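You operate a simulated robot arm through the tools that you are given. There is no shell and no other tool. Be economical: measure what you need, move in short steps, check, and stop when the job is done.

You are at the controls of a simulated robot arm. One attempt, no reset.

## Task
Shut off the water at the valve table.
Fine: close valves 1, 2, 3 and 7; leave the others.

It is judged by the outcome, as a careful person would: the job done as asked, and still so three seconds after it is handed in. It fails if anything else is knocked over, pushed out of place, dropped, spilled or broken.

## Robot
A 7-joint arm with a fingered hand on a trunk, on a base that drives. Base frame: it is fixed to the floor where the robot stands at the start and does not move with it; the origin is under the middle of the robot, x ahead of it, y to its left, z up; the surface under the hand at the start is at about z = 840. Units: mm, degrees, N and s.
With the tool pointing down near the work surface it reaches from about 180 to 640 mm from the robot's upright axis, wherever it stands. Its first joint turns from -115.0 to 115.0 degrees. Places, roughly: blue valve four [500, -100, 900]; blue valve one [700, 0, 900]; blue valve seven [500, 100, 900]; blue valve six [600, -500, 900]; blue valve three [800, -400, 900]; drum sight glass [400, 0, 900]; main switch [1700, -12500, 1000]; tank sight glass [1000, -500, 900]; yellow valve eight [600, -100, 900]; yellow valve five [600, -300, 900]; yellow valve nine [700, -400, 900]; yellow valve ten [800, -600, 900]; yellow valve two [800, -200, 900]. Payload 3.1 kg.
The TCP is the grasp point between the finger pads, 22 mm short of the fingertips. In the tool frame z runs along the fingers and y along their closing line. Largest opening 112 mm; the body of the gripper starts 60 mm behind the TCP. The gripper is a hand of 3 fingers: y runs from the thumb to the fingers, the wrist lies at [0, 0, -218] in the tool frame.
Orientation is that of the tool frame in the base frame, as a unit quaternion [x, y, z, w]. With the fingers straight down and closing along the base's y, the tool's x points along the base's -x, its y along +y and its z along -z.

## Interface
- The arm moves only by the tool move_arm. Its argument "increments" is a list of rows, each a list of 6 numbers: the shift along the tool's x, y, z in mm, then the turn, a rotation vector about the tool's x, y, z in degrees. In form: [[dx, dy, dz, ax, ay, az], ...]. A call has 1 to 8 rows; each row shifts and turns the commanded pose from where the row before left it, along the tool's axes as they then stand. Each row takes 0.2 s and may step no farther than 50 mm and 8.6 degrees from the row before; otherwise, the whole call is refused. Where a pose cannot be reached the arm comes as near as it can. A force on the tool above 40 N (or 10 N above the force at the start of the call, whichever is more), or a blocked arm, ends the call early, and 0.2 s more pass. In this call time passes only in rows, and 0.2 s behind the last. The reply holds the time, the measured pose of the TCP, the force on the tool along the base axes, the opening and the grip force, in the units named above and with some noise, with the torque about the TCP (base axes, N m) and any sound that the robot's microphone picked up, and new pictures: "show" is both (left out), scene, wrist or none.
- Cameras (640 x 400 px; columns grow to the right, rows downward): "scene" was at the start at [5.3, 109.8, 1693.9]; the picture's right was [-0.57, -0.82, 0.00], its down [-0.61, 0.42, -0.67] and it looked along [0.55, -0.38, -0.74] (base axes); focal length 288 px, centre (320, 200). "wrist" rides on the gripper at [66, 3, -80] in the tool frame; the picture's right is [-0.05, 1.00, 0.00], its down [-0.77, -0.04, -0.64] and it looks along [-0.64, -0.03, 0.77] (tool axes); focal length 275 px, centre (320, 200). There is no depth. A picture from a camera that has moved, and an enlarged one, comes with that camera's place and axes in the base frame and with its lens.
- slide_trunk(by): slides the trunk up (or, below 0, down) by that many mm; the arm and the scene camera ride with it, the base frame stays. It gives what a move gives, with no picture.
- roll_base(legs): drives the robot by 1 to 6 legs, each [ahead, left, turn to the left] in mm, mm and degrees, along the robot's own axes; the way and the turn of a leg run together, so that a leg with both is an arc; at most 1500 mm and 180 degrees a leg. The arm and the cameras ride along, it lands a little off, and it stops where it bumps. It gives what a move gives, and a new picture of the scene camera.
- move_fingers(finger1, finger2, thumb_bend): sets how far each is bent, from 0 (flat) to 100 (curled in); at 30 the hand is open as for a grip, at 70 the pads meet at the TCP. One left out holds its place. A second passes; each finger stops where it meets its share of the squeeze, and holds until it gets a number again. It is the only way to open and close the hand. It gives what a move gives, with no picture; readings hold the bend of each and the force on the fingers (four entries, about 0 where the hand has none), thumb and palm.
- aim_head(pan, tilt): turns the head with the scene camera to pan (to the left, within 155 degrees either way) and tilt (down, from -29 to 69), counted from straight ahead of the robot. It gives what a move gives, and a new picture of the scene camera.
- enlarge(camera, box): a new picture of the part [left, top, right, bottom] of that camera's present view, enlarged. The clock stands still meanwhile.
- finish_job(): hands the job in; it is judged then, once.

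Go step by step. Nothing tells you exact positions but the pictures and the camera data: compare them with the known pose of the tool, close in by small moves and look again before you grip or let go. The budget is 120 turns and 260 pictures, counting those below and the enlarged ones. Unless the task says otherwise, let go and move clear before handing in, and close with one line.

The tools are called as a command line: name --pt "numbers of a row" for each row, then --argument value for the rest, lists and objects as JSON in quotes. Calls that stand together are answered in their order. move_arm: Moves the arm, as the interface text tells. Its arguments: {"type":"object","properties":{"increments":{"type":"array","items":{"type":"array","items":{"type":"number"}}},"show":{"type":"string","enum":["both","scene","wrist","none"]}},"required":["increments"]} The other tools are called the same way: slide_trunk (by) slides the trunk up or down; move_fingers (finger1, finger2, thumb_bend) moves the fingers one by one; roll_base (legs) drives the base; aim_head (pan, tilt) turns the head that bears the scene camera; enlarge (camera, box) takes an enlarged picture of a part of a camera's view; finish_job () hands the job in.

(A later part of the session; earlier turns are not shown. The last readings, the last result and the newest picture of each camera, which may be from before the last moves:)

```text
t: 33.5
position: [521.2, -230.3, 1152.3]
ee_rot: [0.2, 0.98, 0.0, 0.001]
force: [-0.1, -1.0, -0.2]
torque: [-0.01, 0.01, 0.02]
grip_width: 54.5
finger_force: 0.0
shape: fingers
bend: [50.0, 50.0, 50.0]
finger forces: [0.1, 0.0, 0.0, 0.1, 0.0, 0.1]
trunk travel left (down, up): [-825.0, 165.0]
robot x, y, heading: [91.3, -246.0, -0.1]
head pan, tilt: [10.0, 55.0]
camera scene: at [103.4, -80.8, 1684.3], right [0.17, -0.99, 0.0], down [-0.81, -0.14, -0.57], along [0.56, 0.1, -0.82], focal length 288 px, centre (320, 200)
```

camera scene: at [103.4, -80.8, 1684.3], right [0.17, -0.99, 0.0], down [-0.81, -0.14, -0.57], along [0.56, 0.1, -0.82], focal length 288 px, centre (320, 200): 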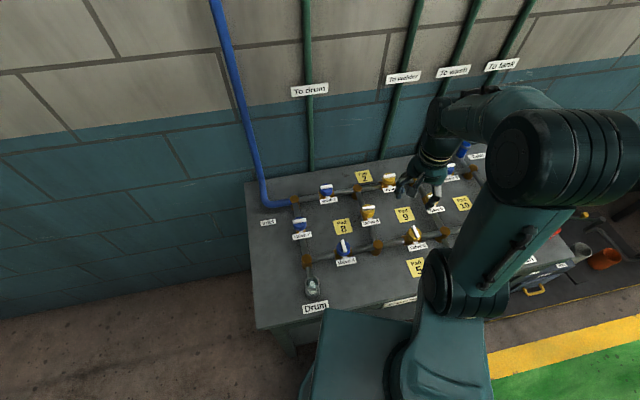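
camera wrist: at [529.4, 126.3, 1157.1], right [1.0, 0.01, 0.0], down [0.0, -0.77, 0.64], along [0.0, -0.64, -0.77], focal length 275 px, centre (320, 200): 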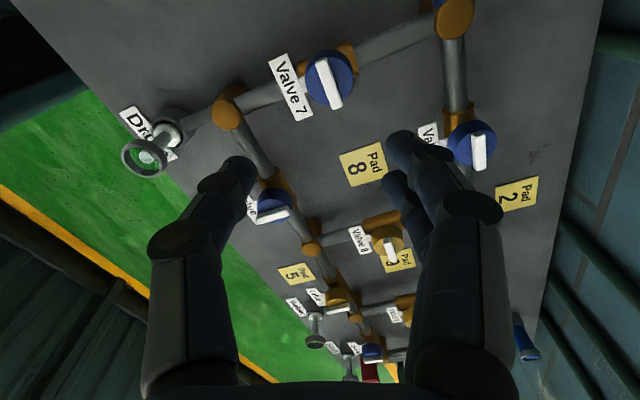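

The base is in place and dead reckoning agrees well. I'll hover over valve 1 and yaw the hand so it can turn clockwise.

move_arm --pt "-8 43 15 0 0 0" --pt "-8 43 15 0 0 0" --pt "-8 43 15 0 0 0" --pt "-8 43 15 0 0 0" --pt "-8 43 15 0 0 0" --pt "-8 43 15 0 0 0" --show "none"

move_arm --pt "0 0 0 0 0 -8.4" --pt "0 0 0 0 0 -8.4" --pt "0 0 0 0 0 -8.4" --pt "0 0 0 0 0 -8.4" --pt "0 0 0 0 0 -8.4" --pt "0 0 0 0 0 -8.4" --pt "0 0 0 0 0 -8.4" --pt "0 0 0 0 0 -8.4" --show "none"

move_arm --pt "0 0 0 0 0 -8.4" --pt "0 0 0 0 0 -8.4" --pt "0 0 0 0 0 -8.4" --pt "0 0 0 0 0 -8.4" --pt "0 0 0 0 0 -8.4" --pt "0 0 0 0 0 -8.4" --pt "0 0 0 0 0 -8.4" --pt "0 0 0 0 0 -8.4" --show "wrist"

```text
t: 34.9
position: [666.6, -14.2, 1061.0]
ee_rot: [0.2, 0.98, -0.002, -0.002]
force: [-0.4, 0.6, 0.1]
torque: [-0.01, -0.01, 0.01]
grip_width: 54.4
finger_force: 0.0
shape: fingers
bend: [50.0, 50.0, 50.0]
finger forces: [0.0, 0.1, 0.1, 0.0, 0.1, 0.0]
trunk travel left (down, up): [-825.0, 165.0]
robot x, y, heading: [92.6, -248.1, -0.2]
head pan, tilt: [10.0, 55.0]
```

```text
t: 36.6
position: [666.7, -12.6, 1060.9]
ee_rot: [-0.378, 0.926, 0.0, -0.001]
force: [0.4, -0.1, -0.5]
torque: [0.0, 0.0, 0.01]
grip_width: 54.8
finger_force: 0.1
shape: fingers
bend: [50.0, 50.0, 50.0]
finger forces: [0.0, 0.1, 0.0, 0.1, 0.0, 0.0]
trunk travel left (down, up): [-825.0, 165.0]
robot x, y, heading: [90.5, -250.7, -0.3]
head pan, tilt: [10.0, 55.0]
```

```text
t: 38.5
position: [666.4, -13.9, 1061.1]
ee_rot: [0.827, -0.563, 0.0, 0.0]
force: [-0.7, -0.1, 0.2]
torque: [-0.03, -0.01, 0.03]
grip_width: 54.8
finger_force: 0.1
shape: fingers
bend: [50.0, 50.0, 50.0]
finger forces: [0.0, 0.0, 0.0, 0.0, 0.1, 0.0]
trunk travel left (down, up): [-825.0, 165.0]
robot x, y, heading: [89.9, -252.5, -0.2]
head pan, tilt: [10.0, 55.0]
camera wrist: at [688.8, -75.0, 1140.9], right [-0.95, -0.32, 0.0], down [-0.25, 0.73, 0.64], along [-0.21, 0.6, -0.77], focal length 275 px, centre (320, 200)
```

wrist: 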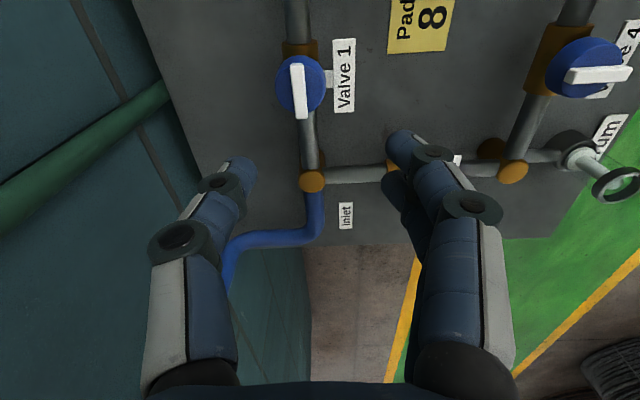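

Valve 1's fin is measured at about (680, -5) at the current height. I'll shift and descend to check reach.

move_arm --pt "-2.9 -15.8 15 0 0 0" --pt "0 0 20 0 0 0" --pt "0 0 20 0 0 0" --pt "0 0 21 0 0 0" --show "wrist"

enlarge --camera "wrist" --box '[240, 60, 400, 220]'

```text
t: 39.5
position: [679.3, -2.6, 985.3]
ee_rot: [0.826, -0.563, 0.0, -0.001]
force: [0.2, 0.0, 0.0]
torque: [-0.02, -0.01, 0.0]
grip_width: 54.8
finger_force: 0.0
shape: fingers
bend: [50.0, 50.0, 50.0]
finger forces: [0.1, 0.1, 0.0, 0.0, 0.1, 0.0]
trunk travel left (down, up): [-825.0, 165.0]
robot x, y, heading: [91.1, -246.2, 0.4]
head pan, tilt: [10.0, 55.0]
camera wrist: at [702.7, -65.8, 1063.5], right [-0.95, -0.32, 0.0], down [-0.25, 0.73, 0.64], along [-0.2, 0.6, -0.77], focal length 275 px, centre (320, 200)
```

wrist: 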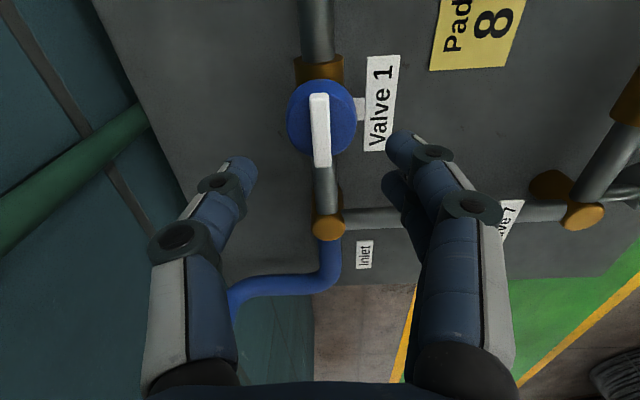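

```text
2.50 times, centred on (320, 140) of wrist
camera zoom: at [702.7, -65.8, 1063.5], right [-0.95, -0.32, 0.0], down [-0.25, 0.73, 0.64], along [-0.2, 0.6, -0.77], focal length 688 px, centre (320, 350)
```

zoom: 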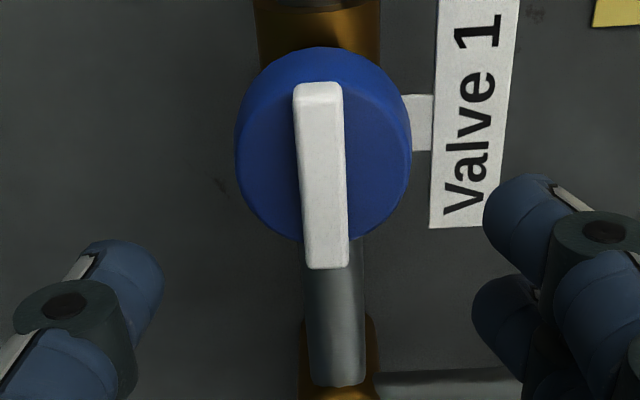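

Valve 1 is centred under the TCP. I'll descend to the height that worked (947) and close.

move_arm --pt "0 0 15 0 0 0" --pt "0 0 15 0 0 0" --pt "0 0 8.5 0 0 0" --show "none"

move_fingers --finger1 70 --finger2 70 --thumb_bend 70

enlarge --camera "wrist" --box '[240, 60, 420, 270]'

```text
t: 40.2
position: [680.2, -3.0, 948.2]
ee_rot: [0.826, -0.563, 0.0, 0.001]
force: [0.1, 0.3, 0.8]
torque: [0.02, 0.03, 0.0]
grip_width: 54.5
finger_force: 0.1
shape: fingers
bend: [50.0, 50.0, 50.0]
finger forces: [0.1, 0.1, 0.1, 0.0, 0.1, 0.0]
trunk travel left (down, up): [-825.0, 165.0]
robot x, y, heading: [90.2, -242.2, -0.2]
head pan, tilt: [10.0, 55.0]
```

```text
t: 41.2
position: [679.5, -3.9, 947.1]
ee_rot: [0.826, -0.564, 0.0, 0.0]
force: [-2.1, -0.7, -0.9]
torque: [0.0, 0.03, 0.01]
grip_width: 8.2
finger_force: 2.9
shape: fingers
bend: [68.0, 67.0, 69.0]
finger forces: [1.9, 2.0, 0.0, 0.1, 2.0, 0.1]
trunk travel left (down, up): [-825.0, 165.0]
robot x, y, heading: [92.5, -247.9, 0.4]
head pan, tilt: [10.0, 55.0]
```

```text
1.90 times, centred on (330, 165) of wrist
camera zoom: at [702.5, -66.4, 1027.6], right [-0.95, -0.32, 0.0], down [-0.25, 0.73, 0.64], along [-0.2, 0.6, -0.77], focal length 524 px, centre (301, 267)
```

zoom: 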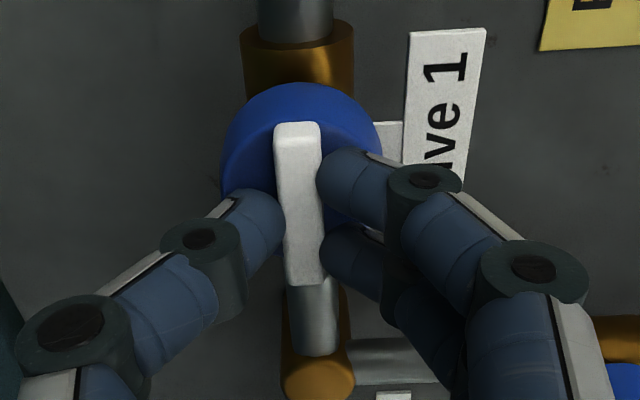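

Gripped at 8 mm, same as before. I'll turn clockwise in stages.

move_arm --pt "0 0 0 0 0 7" --pt "0 0 0 0 0 7" --pt "0 0 0 0 0 7" --pt "0 0 0 0 0 7" --pt "0 0 0 0 0 7" --pt "0 0 0 0 0 7" --pt "0 0 0 0 0 7" --pt "0 0 0 0 0 7" --show "wrist"

move_arm --pt "0 0 0 0 0 7" --pt "0 0 0 0 0 7" --pt "0 0 0 0 0 7" --pt "0 0 0 0 0 7" --pt "0 0 0 0 0 7" --show "wrist"

enlarge --camera "wrist" --box '[240, 60, 420, 270]'

```text
t: 43.0
position: [680.2, -4.2, 946.8]
ee_rot: [-0.464, 0.886, -0.001, 0.002]
force: [-2.6, 2.5, 1.9]
torque: [0.03, 0.05, 0.04]
grip_width: 7.3
finger_force: 3.8
shape: fingers
bend: [68.0, 67.0, 69.0]
finger forces: [1.9, 3.3, 0.0, 0.1, 2.2, 0.0]
trunk travel left (down, up): [-825.0, 165.0]
robot x, y, heading: [93.7, -249.7, -0.2]
head pan, tilt: [10.0, 55.0]
camera wrist: at [640.7, -56.6, 1026.5], right [-0.79, 0.61, 0.0], down [0.47, 0.61, 0.64], along [0.39, 0.51, -0.77], focal length 275 px, centre (320, 200)
```

wrist: 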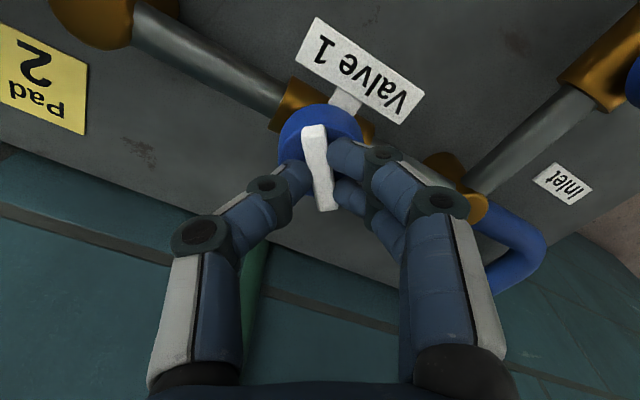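

```text
t: 44.2
position: [680.7, -3.1, 946.4]
ee_rot: [-0.176, 0.984, 0.0, 0.0]
force: [-3.3, -0.4, 0.4]
torque: [0.0, 0.03, 0.0]
grip_width: 7.6
finger_force: 3.4
shape: fingers
bend: [68.0, 68.0, 69.0]
finger forces: [1.6, 1.7, 0.0, 0.0, 3.0, 0.1]
trunk travel left (down, up): [-825.0, 165.0]
robot x, y, heading: [92.9, -252.0, -0.1]
head pan, tilt: [10.0, 55.0]
camera wrist: at [618.0, -22.8, 1027.1], right [-0.3, 0.95, 0.0], down [0.74, 0.23, 0.64], along [0.61, 0.19, -0.77], focal length 275 px, centre (320, 200)
```

wrist: 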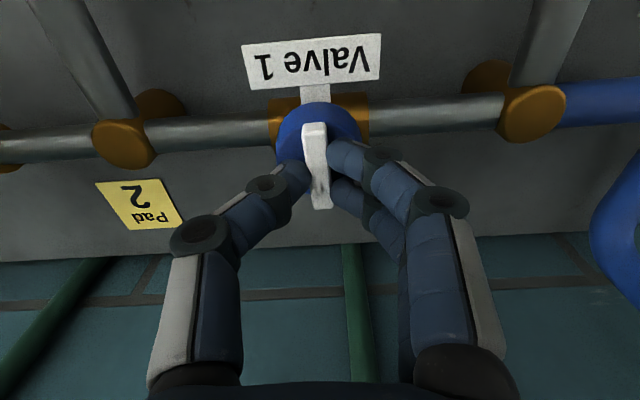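

```text
1.90 times, centred on (330, 165) of wrist
camera zoom: at [618.0, -22.8, 1027.1], right [-0.3, 0.95, 0.0], down [0.74, 0.23, 0.64], along [0.61, 0.19, -0.77], focal length 524 px, centre (301, 267)
```

zoom: 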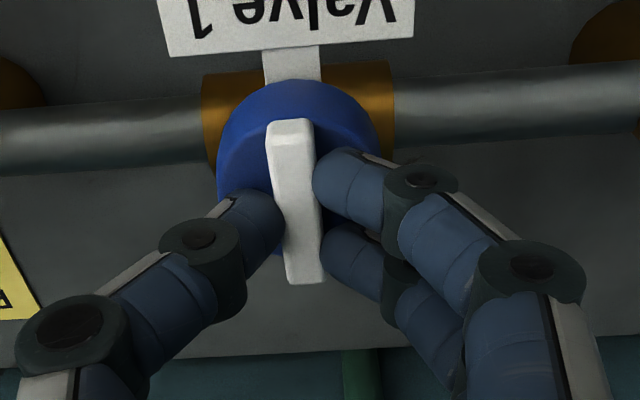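

move_arm --pt "0 0 0 0 0 5" --pt "0 0 0 0 0 5" --pt "0 0 0 0 0 4" --show "none"

enlarge --camera "wrist" --box '[240, 60, 420, 270]'

```text
t: 45.0
position: [681.3, -4.3, 948.1]
ee_rot: [-0.056, 0.998, 0.0, 0.001]
force: [-3.3, 1.2, 0.2]
torque: [0.07, 0.08, 0.09]
grip_width: 6.8
finger_force: 4.3
shape: fingers
bend: [69.0, 66.0, 69.0]
finger forces: [0.7, 4.6, 0.1, 0.1, 2.9, 0.0]
trunk travel left (down, up): [-825.0, 165.0]
robot x, y, heading: [91.9, -247.0, -0.1]
head pan, tilt: [10.0, 55.0]
```

```text
1.90 times, centred on (330, 165) of wrist
camera zoom: at [614.9, -7.5, 1027.4], right [-0.06, 1.0, 0.0], down [0.77, 0.05, 0.64], along [0.63, 0.04, -0.77], focal length 524 px, centre (301, 267)
```

zoom: 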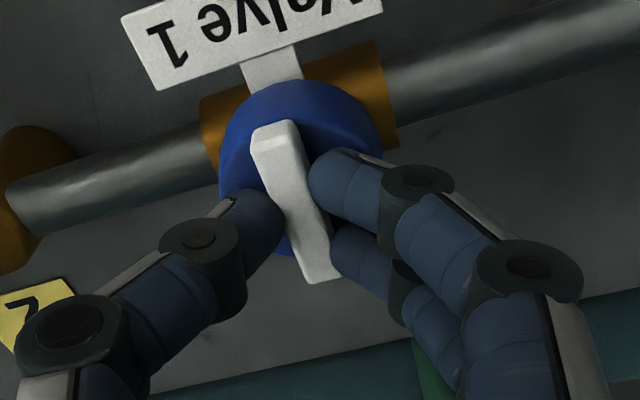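

The fin has stopped following at right angles to the pipe, so valve 1 looks closed. I'll release, lift and check.

move_fingers --finger1 50 --finger2 50 --thumb_bend 50

move_arm --pt "0 0 -20 0 0 0" --pt "0 0 -30 0 0 0" --pt "0 0 -40 0 0 0" --pt "0 0 -40 0 0 0" --show "wrist"

enlarge --camera "wrist" --box '[200, 0, 420, 200]'

```text
t: 46.0
position: [681.1, -4.0, 947.1]
ee_rot: [-0.056, 0.998, 0.001, 0.0]
force: [0.6, 0.2, 0.4]
torque: [0.04, 0.05, 0.0]
grip_width: 54.4
finger_force: 0.1
shape: fingers
bend: [50.0, 50.0, 50.0]
finger forces: [0.0, 0.0, 0.1, 0.0, 0.0, 0.0]
trunk travel left (down, up): [-825.0, 165.0]
robot x, y, heading: [88.9, -247.0, 0.1]
head pan, tilt: [10.0, 55.0]
```

```text
t: 47.0
position: [679.5, -4.3, 1080.9]
ee_rot: [-0.056, 0.998, 0.001, 0.0]
force: [0.1, 0.1, -0.3]
torque: [0.01, 0.03, 0.0]
grip_width: 54.5
finger_force: 0.0
shape: fingers
bend: [50.0, 50.0, 50.0]
finger forces: [0.0, 0.0, 0.0, 0.1, 0.0, 0.0]
trunk travel left (down, up): [-825.0, 165.0]
robot x, y, heading: [92.1, -248.3, 0.3]
head pan, tilt: [10.0, 55.0]
camera wrist: at [614.5, -8.4, 1161.1], right [-0.06, 1.0, 0.0], down [0.77, 0.05, 0.64], along [0.63, 0.04, -0.77], focal length 275 px, centre (320, 200)
```

wrist: 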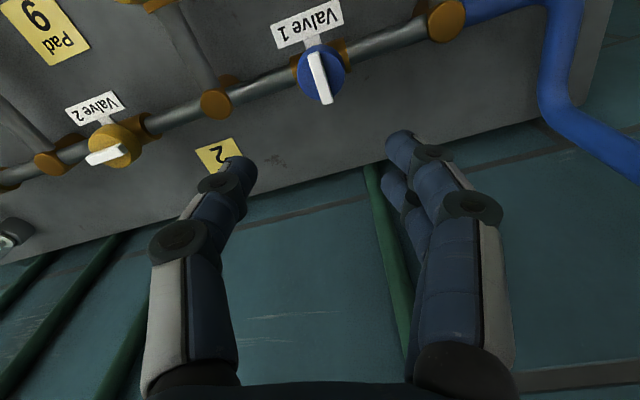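

```text
2.00 times, centred on (310, 100) of wrist
camera zoom: at [614.5, -8.4, 1161.1], right [-0.06, 1.0, 0.0], down [0.77, 0.05, 0.64], along [0.63, 0.04, -0.77], focal length 551 px, centre (340, 400)
```

zoom: 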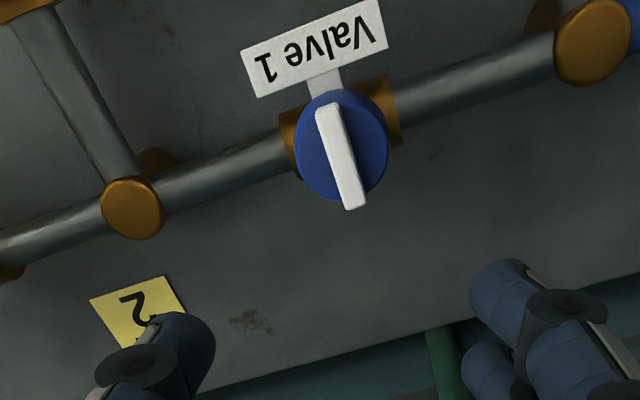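

Valve 1 is closed. Valve 2 is at about (762, -208), so I'll pull the hand back, drive along the table by one valve spacing, and re-yaw.

move_arm --pt "45 0 -20 0 0 -8.4" --pt "45 0 0 0 0 -8.4" --pt "0 0 0 0 0 -8.4" --pt "0 0 0 0 0 -8.4" --pt "0 0 0 0 0 -8.4" --pt "0 0 0 0 0 -8.4" --pt "0 0 0 0 0 -8.4" --show "none"

move_arm --pt "0 0 0 0 0 -8" --pt "0 0 0 0 0 -8" --pt "0 0 0 0 0 -8" --pt "0 0 0 0 0 -8" --pt "0 0 0 0 0 -8" --pt "0 0 0 0 0 -7" --show "none"

roll_base --legs '[[83, -200, 0]]'

```text
t: 48.6
position: [592.3, -18.7, 1098.8]
ee_rot: [-0.54, 0.842, -0.001, 0.001]
force: [0.0, -0.1, 0.1]
torque: [-0.03, 0.03, 0.01]
grip_width: 54.4
finger_force: 0.0
shape: fingers
bend: [50.0, 50.0, 50.0]
finger forces: [0.1, 0.0, 0.0, 0.0, 0.1, 0.0]
trunk travel left (down, up): [-825.0, 165.0]
robot x, y, heading: [92.9, -248.9, -0.0]
head pan, tilt: [10.0, 55.0]
```

```text
t: 50.0
position: [591.8, -21.9, 1098.9]
ee_rot: [0.831, -0.557, 0.0, 0.0]
force: [0.0, -0.4, 0.0]
torque: [0.0, -0.01, 0.03]
grip_width: 54.5
finger_force: 0.1
shape: fingers
bend: [50.0, 50.0, 50.0]
finger forces: [0.0, 0.0, 0.0, 0.1, 0.0, 0.0]
trunk travel left (down, up): [-825.0, 165.0]
robot x, y, heading: [92.6, -250.9, -0.0]
head pan, tilt: [10.0, 55.0]
```

```text
t: 51.7
position: [676.8, -223.8, 1098.3]
ee_rot: [0.831, -0.557, -0.001, 0.0]
force: [0.1, 0.4, 0.2]
torque: [-0.01, -0.03, 0.02]
grip_width: 54.3
finger_force: 0.0
shape: fingers
bend: [50.0, 50.0, 50.0]
finger forces: [0.1, 0.1, 0.0, 0.0, 0.0, 0.0]
trunk travel left (down, up): [-825.0, 165.0]
robot x, y, heading: [180.9, -450.7, 0.2]
head pan, tilt: [10.0, 55.0]
camera scene: at [188.6, -284.1, 1684.3], right [0.17, -0.98, 0.0], down [-0.81, -0.14, -0.57], along [0.56, 0.1, -0.82], focal length 288 px, centre (320, 200)
```

scene: 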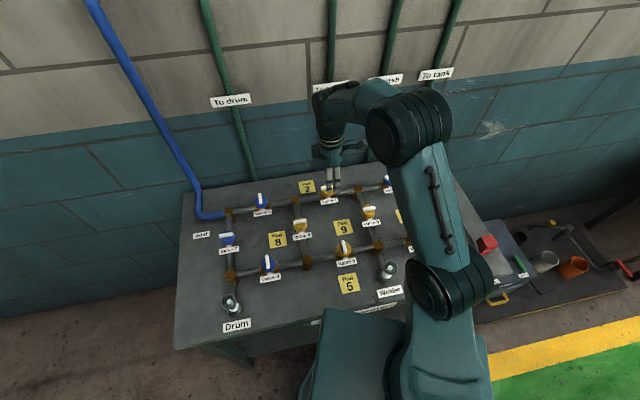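

move_arm --pt "8 -41 19 0 0 0" --pt "8 -41 20 0 0 0" --show "wrist"

enlarge --camera "wrist" --box '[200, 0, 440, 200]'

```text
t: 52.3
position: [759.1, -206.8, 1059.0]
ee_rot: [0.831, -0.557, -0.001, 0.002]
force: [-0.4, 0.4, 0.2]
torque: [-0.01, 0.02, 0.02]
grip_width: 54.5
finger_force: 0.0
shape: fingers
bend: [50.0, 50.0, 50.0]
finger forces: [0.1, 0.1, 0.0, 0.0, 0.0, 0.0]
trunk travel left (down, up): [-825.0, 165.0]
robot x, y, heading: [177.6, -450.0, 0.2]
head pan, tilt: [10.0, 55.0]
camera wrist: at [783.2, -269.4, 1139.1], right [-0.94, -0.34, 0.0], down [-0.26, 0.73, 0.64], along [-0.22, 0.6, -0.77], focal length 275 px, centre (320, 200)
```

wrist: 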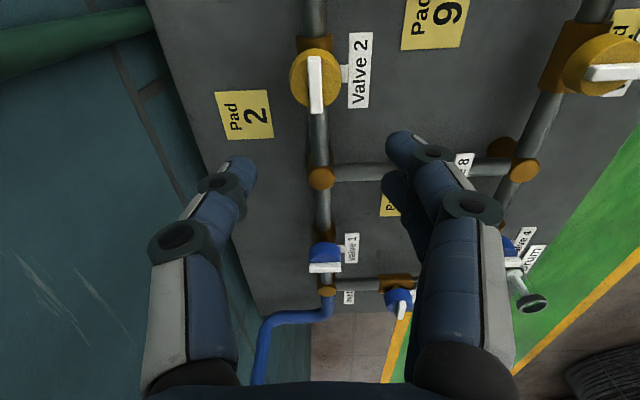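

```text
2.00 times, centred on (320, 100) of wrist
camera zoom: at [783.2, -269.4, 1139.1], right [-0.94, -0.34, 0.0], down [-0.26, 0.73, 0.64], along [-0.22, 0.6, -0.77], focal length 551 px, centre (320, 400)
```

zoom: 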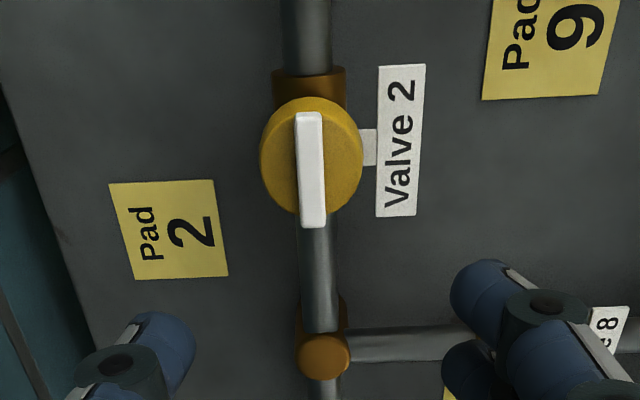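

Valve 2's fin is measured at (763, -207.5), lying along its pipe (open). I'll align and descend.

move_arm --pt "2 -3.2 24 0 0 0" --pt "0 0 25 0 0 0" --pt "0 0 25 0 0 0" --show "wrist"

enlarge --camera "wrist" --box '[240, 60, 400, 220]'

```text
t: 53.1
position: [761.6, -207.2, 985.5]
ee_rot: [0.83, -0.557, 0.0, 0.001]
force: [-0.4, -0.6, 0.4]
torque: [0.0, -0.02, -0.01]
grip_width: 54.6
finger_force: 0.0
shape: fingers
bend: [50.0, 50.0, 50.0]
finger forces: [0.1, 0.0, 0.0, 0.0, 0.0, 0.0]
trunk travel left (down, up): [-825.0, 165.0]
robot x, y, heading: [177.2, -448.8, 0.1]
head pan, tilt: [10.0, 55.0]
camera wrist: at [785.1, -269.1, 1065.6], right [-0.94, -0.34, 0.0], down [-0.26, 0.73, 0.64], along [-0.21, 0.6, -0.77], focal length 275 px, centre (320, 200)
```

wrist: 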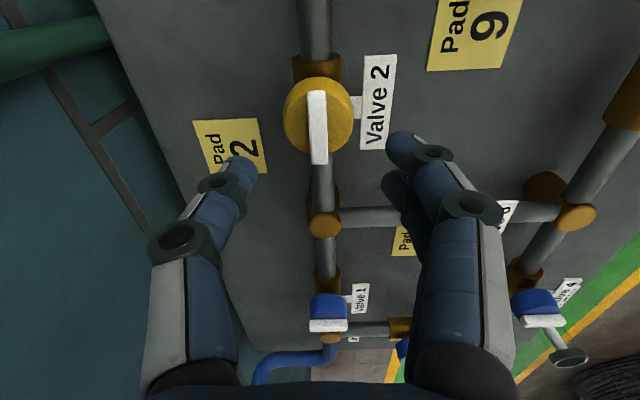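

```text
2.50 times, centred on (320, 140) of wrist
camera zoom: at [785.1, -269.1, 1065.6], right [-0.94, -0.34, 0.0], down [-0.26, 0.73, 0.64], along [-0.21, 0.6, -0.77], focal length 688 px, centre (320, 350)
```

zoom: 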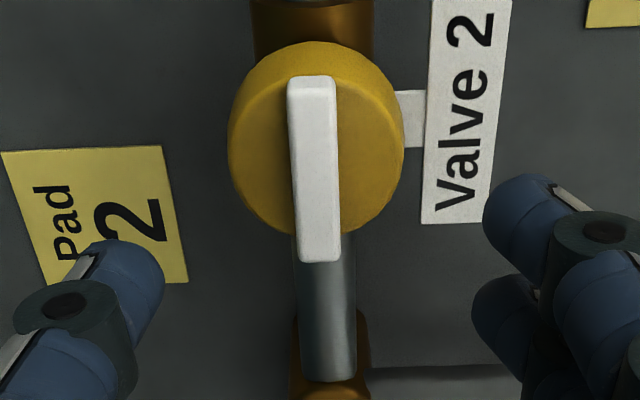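

move_arm --pt "1 -1 15 0 0 0" --pt "0 0 15 0 0 0" --pt "0 0 8.5 0 0 0" --show "none"

move_fingers --finger1 70 --finger2 70 --thumb_bend 70

enlarge --camera "wrist" --box '[240, 60, 420, 270]'

```text
t: 53.9
position: [762.7, -206.9, 948.2]
ee_rot: [0.831, -0.557, 0.0, 0.001]
force: [-0.6, 0.2, -0.3]
torque: [0.01, 0.01, -0.01]
grip_width: 54.5
finger_force: 0.1
shape: fingers
bend: [50.0, 50.0, 50.0]
finger forces: [0.0, 0.0, 0.0, 0.0, 0.1, 0.0]
trunk travel left (down, up): [-825.0, 165.0]
robot x, y, heading: [176.7, -450.9, 0.0]
head pan, tilt: [10.0, 55.0]
```

```text
t: 54.9
position: [761.8, -207.3, 947.7]
ee_rot: [0.831, -0.557, 0.0, 0.0]
force: [-0.4, 0.5, -0.5]
torque: [0.02, 0.01, 0.0]
grip_width: 8.4
finger_force: 2.5
shape: fingers
bend: [68.0, 68.0, 68.0]
finger forces: [1.3, 1.3, 0.0, 0.0, 2.7, 0.0]
trunk travel left (down, up): [-825.0, 165.0]
robot x, y, heading: [176.7, -452.7, 0.4]
head pan, tilt: [10.0, 55.0]
```

```text
1.90 times, centred on (330, 165) of wrist
camera zoom: at [785.3, -269.2, 1027.2], right [-0.94, -0.34, 0.0], down [-0.26, 0.73, 0.64], along [-0.21, 0.6, -0.77], focal length 524 px, centre (301, 267)
```

zoom: 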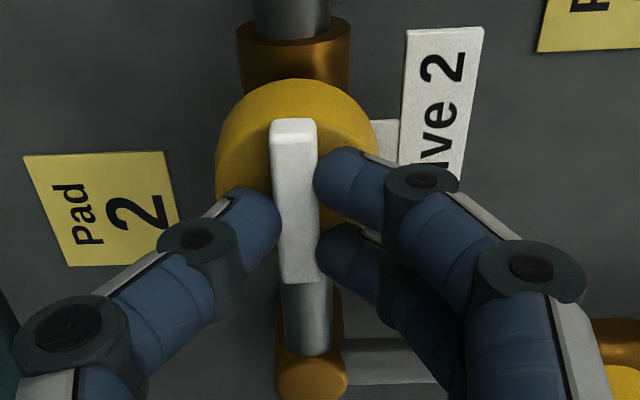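

Gripped well. I'll test clockwise with a modest turn first, since this is a yellow valve.

move_arm --pt "0 0 0 0 0 7" --pt "0 0 0 0 0 7" --pt "0 0 0 0 0 7" --pt "0 0 0 0 0 7" --show "wrist"

enlarge --camera "wrist" --box '[240, 60, 420, 270]'

```text
t: 55.9
position: [762.6, -207.6, 947.1]
ee_rot: [-0.67, 0.742, 0.0, 0.001]
force: [-1.1, 1.3, 2.7]
torque: [0.07, 0.02, 0.02]
grip_width: 7.1
finger_force: 3.4
shape: fingers
bend: [69.0, 68.0, 69.0]
finger forces: [1.5, 3.0, 0.0, 0.0, 2.7, 0.0]
trunk travel left (down, up): [-825.0, 165.0]
robot x, y, heading: [178.0, -451.6, -0.0]
head pan, tilt: [10.0, 55.0]
camera wrist: at [754.0, -272.7, 1026.2], right [-0.99, 0.15, 0.0], down [0.11, 0.76, 0.64], along [0.09, 0.63, -0.77], focal length 275 px, centre (320, 200)
```

wrist: 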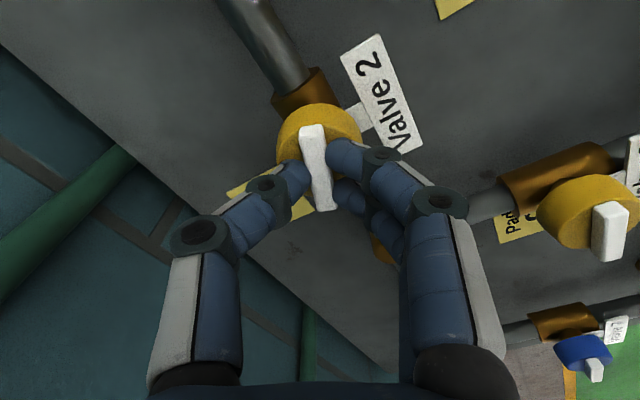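

```text
1.90 times, centred on (330, 165) of wrist
camera zoom: at [754.0, -272.7, 1026.2], right [-0.99, 0.15, 0.0], down [0.11, 0.76, 0.64], along [0.09, 0.63, -0.77], focal length 524 px, centre (301, 267)
```

zoom: 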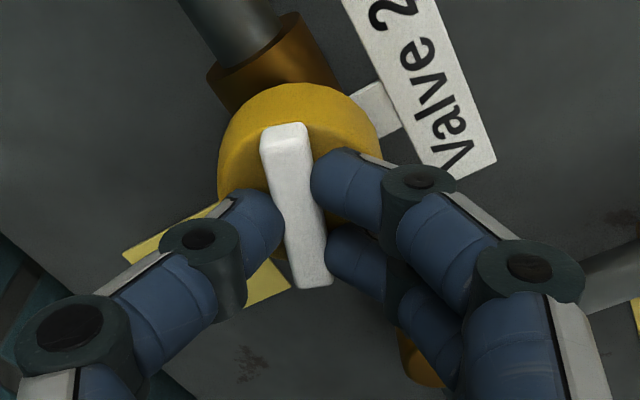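

It turns clockwise just as easily (~18° so far), so I'll continue to the stop.

move_arm --pt "0 0 0 0 0 8" --pt "0 0 0 0 0 8" --pt "0 0 0 0 0 8" --pt "0 0 0 0 0 8" --pt "0 0 0 0 0 8" --pt "0 0 0 0 0 8" --pt "0 0 0 0 0 8" --pt "0 0 0 0 0 7" --show "wrist"

move_arm --pt "0 0 0 0 0 5" --pt "0 0 0 0 0 5" --pt "0 0 0 0 0 5" --show "none"

enlarge --camera "wrist" --box '[240, 60, 420, 270]'

```text
t: 57.7
position: [764.0, -207.7, 946.1]
ee_rot: [-0.184, 0.983, 0.0, 0.0]
force: [-1.8, 3.8, 2.7]
torque: [0.07, 0.06, -0.04]
grip_width: 7.6
finger_force: 2.9
shape: fingers
bend: [68.0, 67.0, 69.0]
finger forces: [2.6, 2.8, 0.0, 0.0, 1.5, 0.0]
trunk travel left (down, up): [-825.0, 165.0]
robot x, y, heading: [181.6, -449.9, 0.0]
head pan, tilt: [10.0, 55.0]
camera wrist: at [701.9, -228.7, 1026.2], right [-0.32, 0.95, 0.0], down [0.73, 0.24, 0.64], along [0.6, 0.2, -0.77], focal length 275 px, centre (320, 200)
```

wrist: 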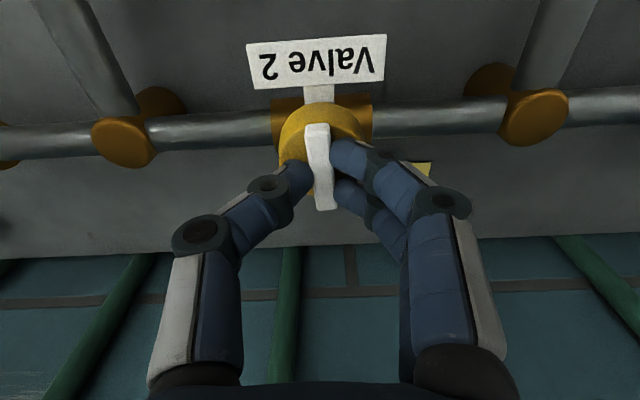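

```text
t: 58.5
position: [763.3, -207.8, 948.0]
ee_rot: [-0.054, 0.999, -0.001, 0.001]
force: [-3.7, 2.1, 1.0]
torque: [0.06, 0.03, 0.1]
grip_width: 6.5
finger_force: 4.6
shape: fingers
bend: [68.0, 67.0, 69.0]
finger forces: [1.2, 5.6, 0.0, 0.0, 2.8, 0.1]
trunk travel left (down, up): [-825.0, 165.0]
robot x, y, heading: [177.7, -451.2, 0.1]
head pan, tilt: [10.0, 55.0]
```

```text
1.90 times, centred on (330, 165) of wrist
camera zoom: at [698.4, -211.7, 1026.5], right [-0.06, 1.0, 0.0], down [0.77, 0.05, 0.64], along [0.63, 0.04, -0.77], focal length 524 px, centre (301, 267)
```

zoom: 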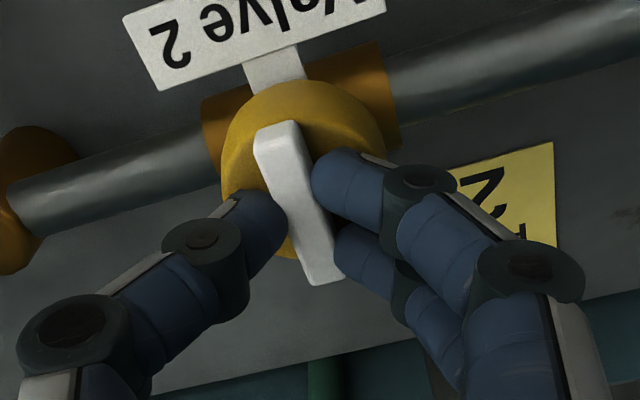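

Same end state as valve 1, at the stop. I'll release and lift, watching whether it springs back.

move_fingers --finger1 50 --finger2 50 --thumb_bend 50

move_arm --pt "0 0 -20 0 0 0" --pt "0 0 -30 0 0 0" --pt "0 0 -40 0 0 0" --pt "0 0 -40 0 0 0" --show "wrist"

enlarge --camera "wrist" --box '[200, 0, 420, 200]'

```text
t: 59.5
position: [764.2, -208.7, 946.5]
ee_rot: [-0.056, 0.998, -0.001, 0.0]
force: [-0.9, -0.1, -0.5]
torque: [-0.02, 0.0, 0.05]
grip_width: 54.5
finger_force: 0.0
shape: fingers
bend: [50.0, 50.0, 50.0]
finger forces: [0.0, 0.0, 0.0, 0.0, 0.0, 0.0]
trunk travel left (down, up): [-825.0, 165.0]
robot x, y, heading: [179.1, -451.1, 0.2]
head pan, tilt: [10.0, 55.0]
```

```text
t: 60.5
position: [761.3, -206.6, 1074.1]
ee_rot: [-0.055, 0.998, 0.0, 0.0]
force: [-0.5, 0.7, -0.7]
torque: [0.0, -0.03, 0.02]
grip_width: 54.5
finger_force: 0.0
shape: fingers
bend: [50.0, 50.0, 50.0]
finger forces: [0.1, 0.0, 0.0, 0.1, 0.0, 0.0]
trunk travel left (down, up): [-825.0, 165.0]
robot x, y, heading: [179.8, -449.4, 0.1]
head pan, tilt: [10.0, 55.0]
camera wrist: at [696.1, -210.1, 1153.9], right [-0.06, 1.0, 0.0], down [0.77, 0.05, 0.64], along [0.63, 0.04, -0.77], focal length 275 px, centre (320, 200)
```

wrist: 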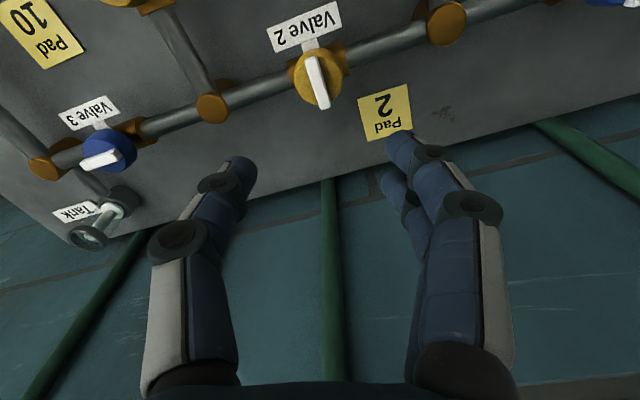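

```text
2.00 times, centred on (310, 100) of wrist
camera zoom: at [696.1, -210.1, 1153.9], right [-0.06, 1.0, 0.0], down [0.77, 0.05, 0.64], along [0.63, 0.04, -0.77], focal length 551 px, centre (340, 400)
```

zoom: 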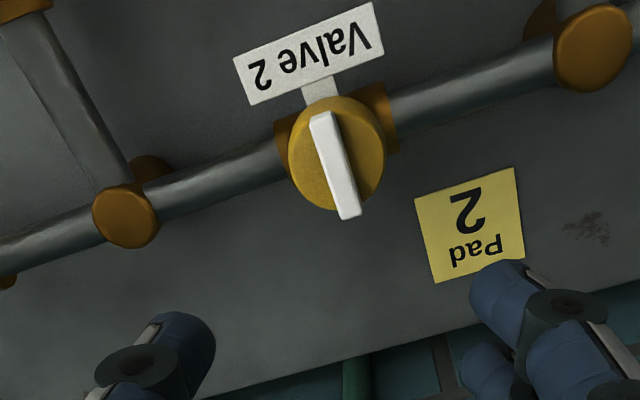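

Valve 2 is closed and stays put. Valve 3 is at about (840, -404), next to the tank sight glass, so I'll drive along and hover again.

move_arm --pt "45 0 -25 0 0 -8.4" --pt "45 0 0 0 0 -8.4" --pt "0 0 0 0 0 -8.4" --pt "0 0 0 0 0 -8.4" --pt "0 0 0 0 0 -8.4" --pt "0 0 0 0 0 -8.4" --pt "0 0 0 0 0 -8.4" --show "wrist"

move_arm --pt "0 0 0 0 0 -8" --pt "0 0 0 0 0 -8" --pt "0 0 0 0 0 -8" --pt "0 0 0 0 0 -8" --pt "0 0 0 0 0 -8" --pt "0 0 0 0 0 -7" --show "none"

roll_base --legs '[[80, -197, 0]]'

```text
refused: row 1 steps farther than a row can; nothing moved
```

```text
t: 61.9
position: [762.7, -208.2, 1076.7]
ee_rot: [-0.449, 0.893, 0.0, 0.0]
force: [-0.6, 0.1, 0.3]
torque: [-0.02, -0.02, -0.01]
grip_width: 54.8
finger_force: 0.0
shape: fingers
bend: [50.0, 50.0, 50.0]
finger forces: [0.1, 0.0, 0.1, 0.0, 0.1, 0.0]
trunk travel left (down, up): [-825.0, 165.0]
robot x, y, heading: [174.9, -449.9, -0.0]
head pan, tilt: [10.0, 55.0]
```

```text
t: 63.6
position: [844.1, -413.4, 1076.5]
ee_rot: [-0.445, 0.895, 0.0, 0.0]
force: [-0.3, -0.1, 0.8]
torque: [0.05, 0.02, 0.02]
grip_width: 54.4
finger_force: 0.1
shape: fingers
bend: [50.0, 50.0, 50.0]
finger forces: [0.1, 0.1, 0.0, 0.1, 0.0, 0.1]
trunk travel left (down, up): [-825.0, 165.0]
robot x, y, heading: [257.9, -650.1, -0.4]
head pan, tilt: [10.0, 55.0]
camera scene: at [269.6, -484.7, 1684.3], right [0.17, -0.99, 0.0], down [-0.81, -0.14, -0.57], along [0.57, 0.1, -0.82], focal length 288 px, centre (320, 200)
```

scene: 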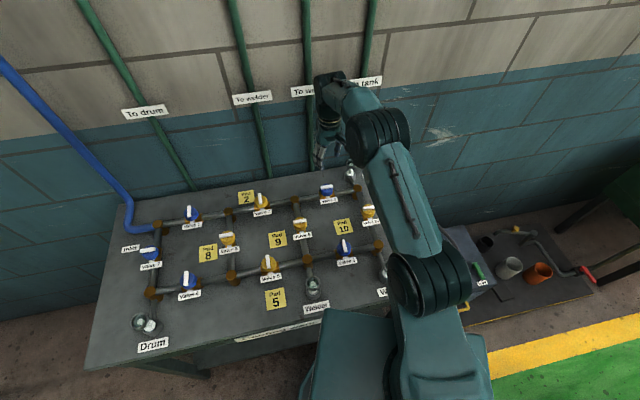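

The retract row was refused but the drive went clear anyway. The hand is now near valve 3; I'll finish the yaw and look.

move_arm --pt "0 0 0 0 0 -8.4" --pt "0 0 0 0 0 -8.4" --pt "0 0 0 0 0 -8.4" --pt "0 0 0 0 0 -8.4" --pt "0 0 0 0 0 -8.4" --pt "0 0 0 0 0 -8.4" --pt "0 0 0 0 0 -8.4" --show "wrist"

enlarge --camera "wrist" --box '[200, 0, 440, 200]'

enlarge --camera "scene" --box '[120, 170, 400, 345]'

```text
t: 65.2
position: [844.2, -412.4, 1076.5]
ee_rot: [0.828, -0.561, -0.001, 0.0]
force: [-1.0, 0.0, 0.0]
torque: [0.0, 0.03, 0.0]
grip_width: 54.4
finger_force: 0.0
shape: fingers
bend: [50.0, 50.0, 50.0]
finger forces: [0.0, 0.0, 0.1, 0.0, 0.1, 0.0]
trunk travel left (down, up): [-825.0, 165.0]
robot x, y, heading: [259.4, -651.4, -0.3]
head pan, tilt: [10.0, 55.0]
camera wrist: at [867.8, -474.8, 1156.4], right [-0.94, -0.33, 0.0], down [-0.25, 0.73, 0.64], along [-0.21, 0.6, -0.77], focal length 275 px, centre (320, 200)
```

wrist: 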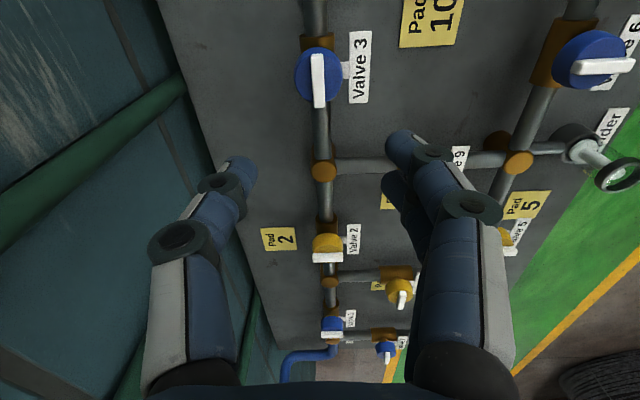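

```text
2.00 times, centred on (320, 100) of wrist
camera zoom: at [867.8, -474.8, 1156.4], right [-0.94, -0.33, 0.0], down [-0.25, 0.73, 0.64], along [-0.21, 0.6, -0.77], focal length 551 px, centre (320, 400)
```

zoom: 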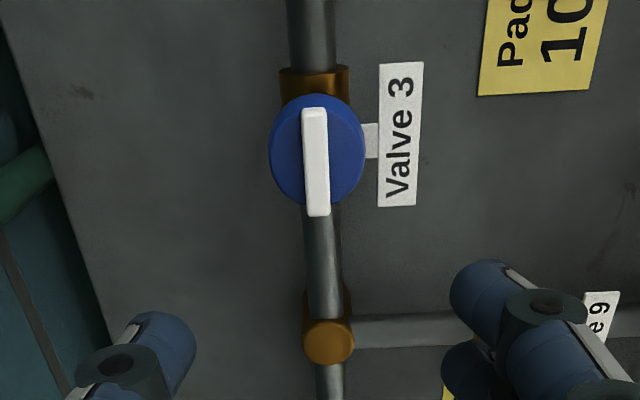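

```text
2.29 times, centred on (260, 258) of scene
camera zoom: at [269.6, -484.7, 1684.3], right [0.17, -0.99, 0.0], down [-0.81, -0.14, -0.57], along [0.57, 0.1, -0.82], focal length 659 px, centre (457, 69)
```

zoom: 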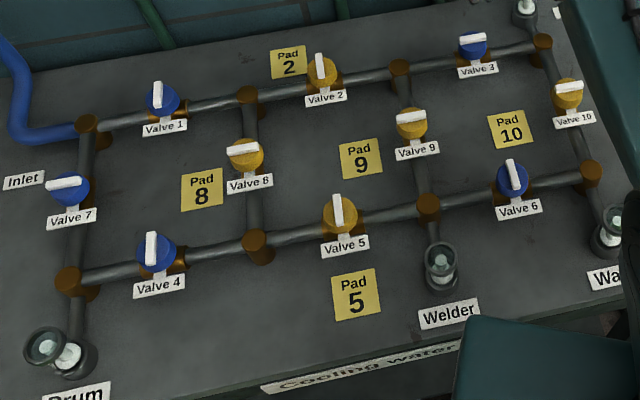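

Valves 1, 2, 7 are crosswise and the others are unchanged; valve 3 is at about (847, -412). I'll descend to it.

move_arm --pt "-0.5 -2.5 30 0 0 0" --pt "0 0 30 0 0 0" --pt "0 0 31 0 0 0" --show "wrist"

enlarge --camera "wrist" --box '[240, 60, 400, 220]'

```text
t: 66.0
position: [846.8, -412.1, 986.0]
ee_rot: [0.827, -0.562, 0.0, 0.0]
force: [0.4, 0.4, -0.1]
torque: [0.01, -0.04, 0.01]
grip_width: 54.2
finger_force: 0.1
shape: fingers
bend: [50.0, 50.0, 50.0]
finger forces: [0.1, 0.0, 0.0, 0.0, 0.0, 0.1]
trunk travel left (down, up): [-825.0, 165.0]
robot x, y, heading: [256.3, -649.7, -0.5]
head pan, tilt: [10.0, 55.0]
camera wrist: at [868.3, -474.2, 1065.6], right [-0.95, -0.33, 0.0], down [-0.25, 0.73, 0.64], along [-0.21, 0.6, -0.77], focal length 275 px, centre (320, 200)
```

wrist: 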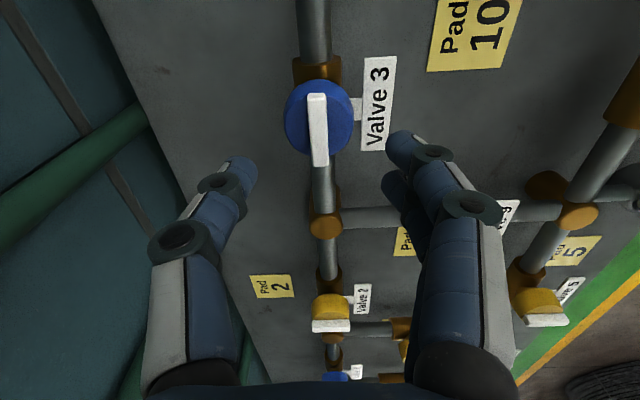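

```text
2.50 times, centred on (320, 140) of wrist
camera zoom: at [868.3, -474.2, 1065.6], right [-0.95, -0.33, 0.0], down [-0.25, 0.73, 0.64], along [-0.21, 0.6, -0.77], focal length 688 px, centre (320, 350)
```

zoom: 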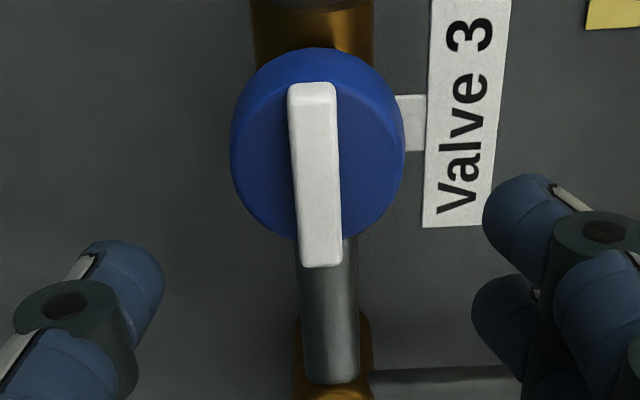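

move_arm --pt "0 -1 15 0 0 0" --pt "0 0 15 0 0 0" --pt "0 0 8.5 0 0 0" --show "none"

move_fingers --finger1 70 --finger2 70 --thumb_bend 70

enlarge --camera "wrist" --box '[240, 60, 420, 270]'

```text
t: 66.8
position: [847.0, -413.6, 948.5]
ee_rot: [0.827, -0.562, 0.0, 0.0]
force: [-0.4, 0.4, 0.9]
torque: [0.01, 0.01, -0.03]
grip_width: 54.5
finger_force: 0.0
shape: fingers
bend: [50.0, 50.0, 50.0]
finger forces: [0.1, 0.1, 0.0, 0.0, 0.0, 0.0]
trunk travel left (down, up): [-825.0, 165.0]
robot x, y, heading: [255.7, -653.9, -0.2]
head pan, tilt: [10.0, 55.0]
```

```text
t: 67.8
position: [848.3, -413.0, 947.9]
ee_rot: [0.828, -0.561, 0.001, 0.0]
force: [-1.8, -1.3, -1.9]
torque: [-0.02, 0.02, 0.02]
grip_width: 8.2
finger_force: 2.6
shape: fingers
bend: [67.0, 67.0, 69.0]
finger forces: [1.7, 1.7, 0.0, 0.0, 1.8, 0.0]
trunk travel left (down, up): [-825.0, 165.0]
robot x, y, heading: [258.5, -656.6, -0.2]
head pan, tilt: [10.0, 55.0]
```

```text
1.90 times, centred on (330, 165) of wrist
camera zoom: at [870.0, -475.3, 1028.2], right [-0.95, -0.33, 0.0], down [-0.25, 0.73, 0.64], along [-0.21, 0.6, -0.77], focal length 524 px, centre (301, 267)
```

zoom: 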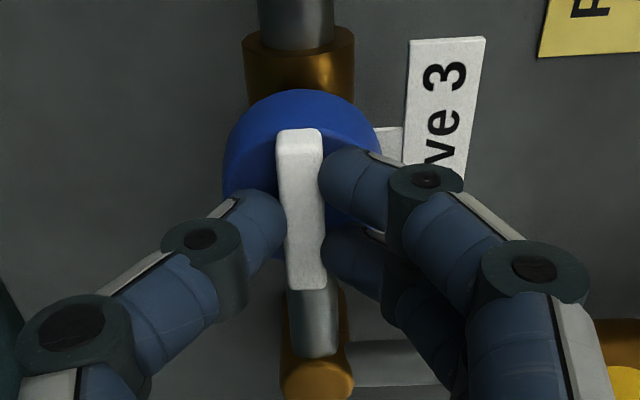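

Gripped. I'll turn clockwise as with the others.

move_arm --pt "0 0 0 0 0 7" --pt "0 0 0 0 0 7" --pt "0 0 0 0 0 7" --pt "0 0 0 0 0 7" --pt "0 0 0 0 0 7" --pt "0 0 0 0 0 7" --pt "0 0 0 0 0 7" --pt "0 0 0 0 0 7" --show "wrist"

move_arm --pt "0 0 0 0 0 7" --pt "0 0 0 0 0 7" --pt "0 0 0 0 0 7" --pt "0 0 0 0 0 7" --pt "0 0 0 0 0 7" --pt "0 0 0 0 0 7" --show "none"

move_arm --pt "0 0 0 0 0 4" --pt "0 0 0 0 0 4" --show "none"

enlarge --camera "wrist" --box '[240, 60, 420, 270]'

```text
t: 69.6
position: [846.0, -411.7, 948.2]
ee_rot: [-0.466, 0.885, -0.001, 0.0]
force: [-4.5, -3.5, 3.0]
torque: [-0.04, 0.04, 0.02]
grip_width: 7.2
finger_force: 4.0
shape: fingers
bend: [68.0, 67.0, 69.0]
finger forces: [2.1, 3.4, 0.0, 0.1, 2.3, 0.1]
trunk travel left (down, up): [-825.0, 165.0]
robot x, y, heading: [254.3, -649.7, -0.3]
head pan, tilt: [10.0, 55.0]
camera wrist: at [807.1, -464.8, 1026.9], right [-0.8, 0.6, 0.0], down [0.47, 0.62, 0.64], along [0.38, 0.51, -0.77], focal length 275 px, centre (320, 200)
```

wrist: 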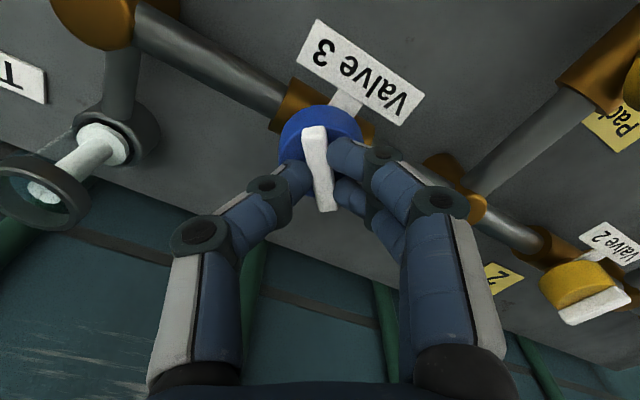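

```text
t: 71.0
position: [846.1, -411.5, 946.9]
ee_rot: [-0.119, 0.993, 0.001, 0.0]
force: [-4.3, 0.6, 2.1]
torque: [0.0, 0.08, 0.04]
grip_width: 7.4
finger_force: 4.1
shape: fingers
bend: [68.0, 67.0, 69.0]
finger forces: [1.5, 3.8, 0.0, 0.1, 2.8, 0.0]
trunk travel left (down, up): [-825.0, 165.0]
robot x, y, heading: [259.9, -653.2, -0.4]
head pan, tilt: [10.0, 55.0]
```

```text
t: 71.6
position: [847.5, -412.9, 947.4]
ee_rot: [-0.049, 0.999, -0.001, 0.0]
force: [-4.2, 1.2, 0.1]
torque: [0.05, 0.09, 0.07]
grip_width: 6.9
finger_force: 4.4
shape: fingers
bend: [68.0, 66.0, 69.0]
finger forces: [0.9, 5.2, 0.0, 0.0, 3.1, 0.0]
trunk travel left (down, up): [-825.0, 165.0]
robot x, y, heading: [254.9, -653.0, -0.5]
head pan, tilt: [10.0, 55.0]
```

```text
1.90 times, centred on (330, 165) of wrist
camera zoom: at [781.8, -414.2, 1026.9], right [-0.05, 1.0, 0.0], down [0.77, 0.04, 0.64], along [0.64, 0.03, -0.77], focal length 524 px, centre (301, 267)
```

zoom: 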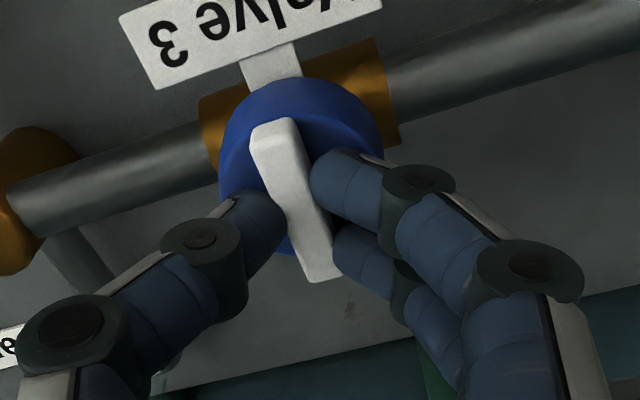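

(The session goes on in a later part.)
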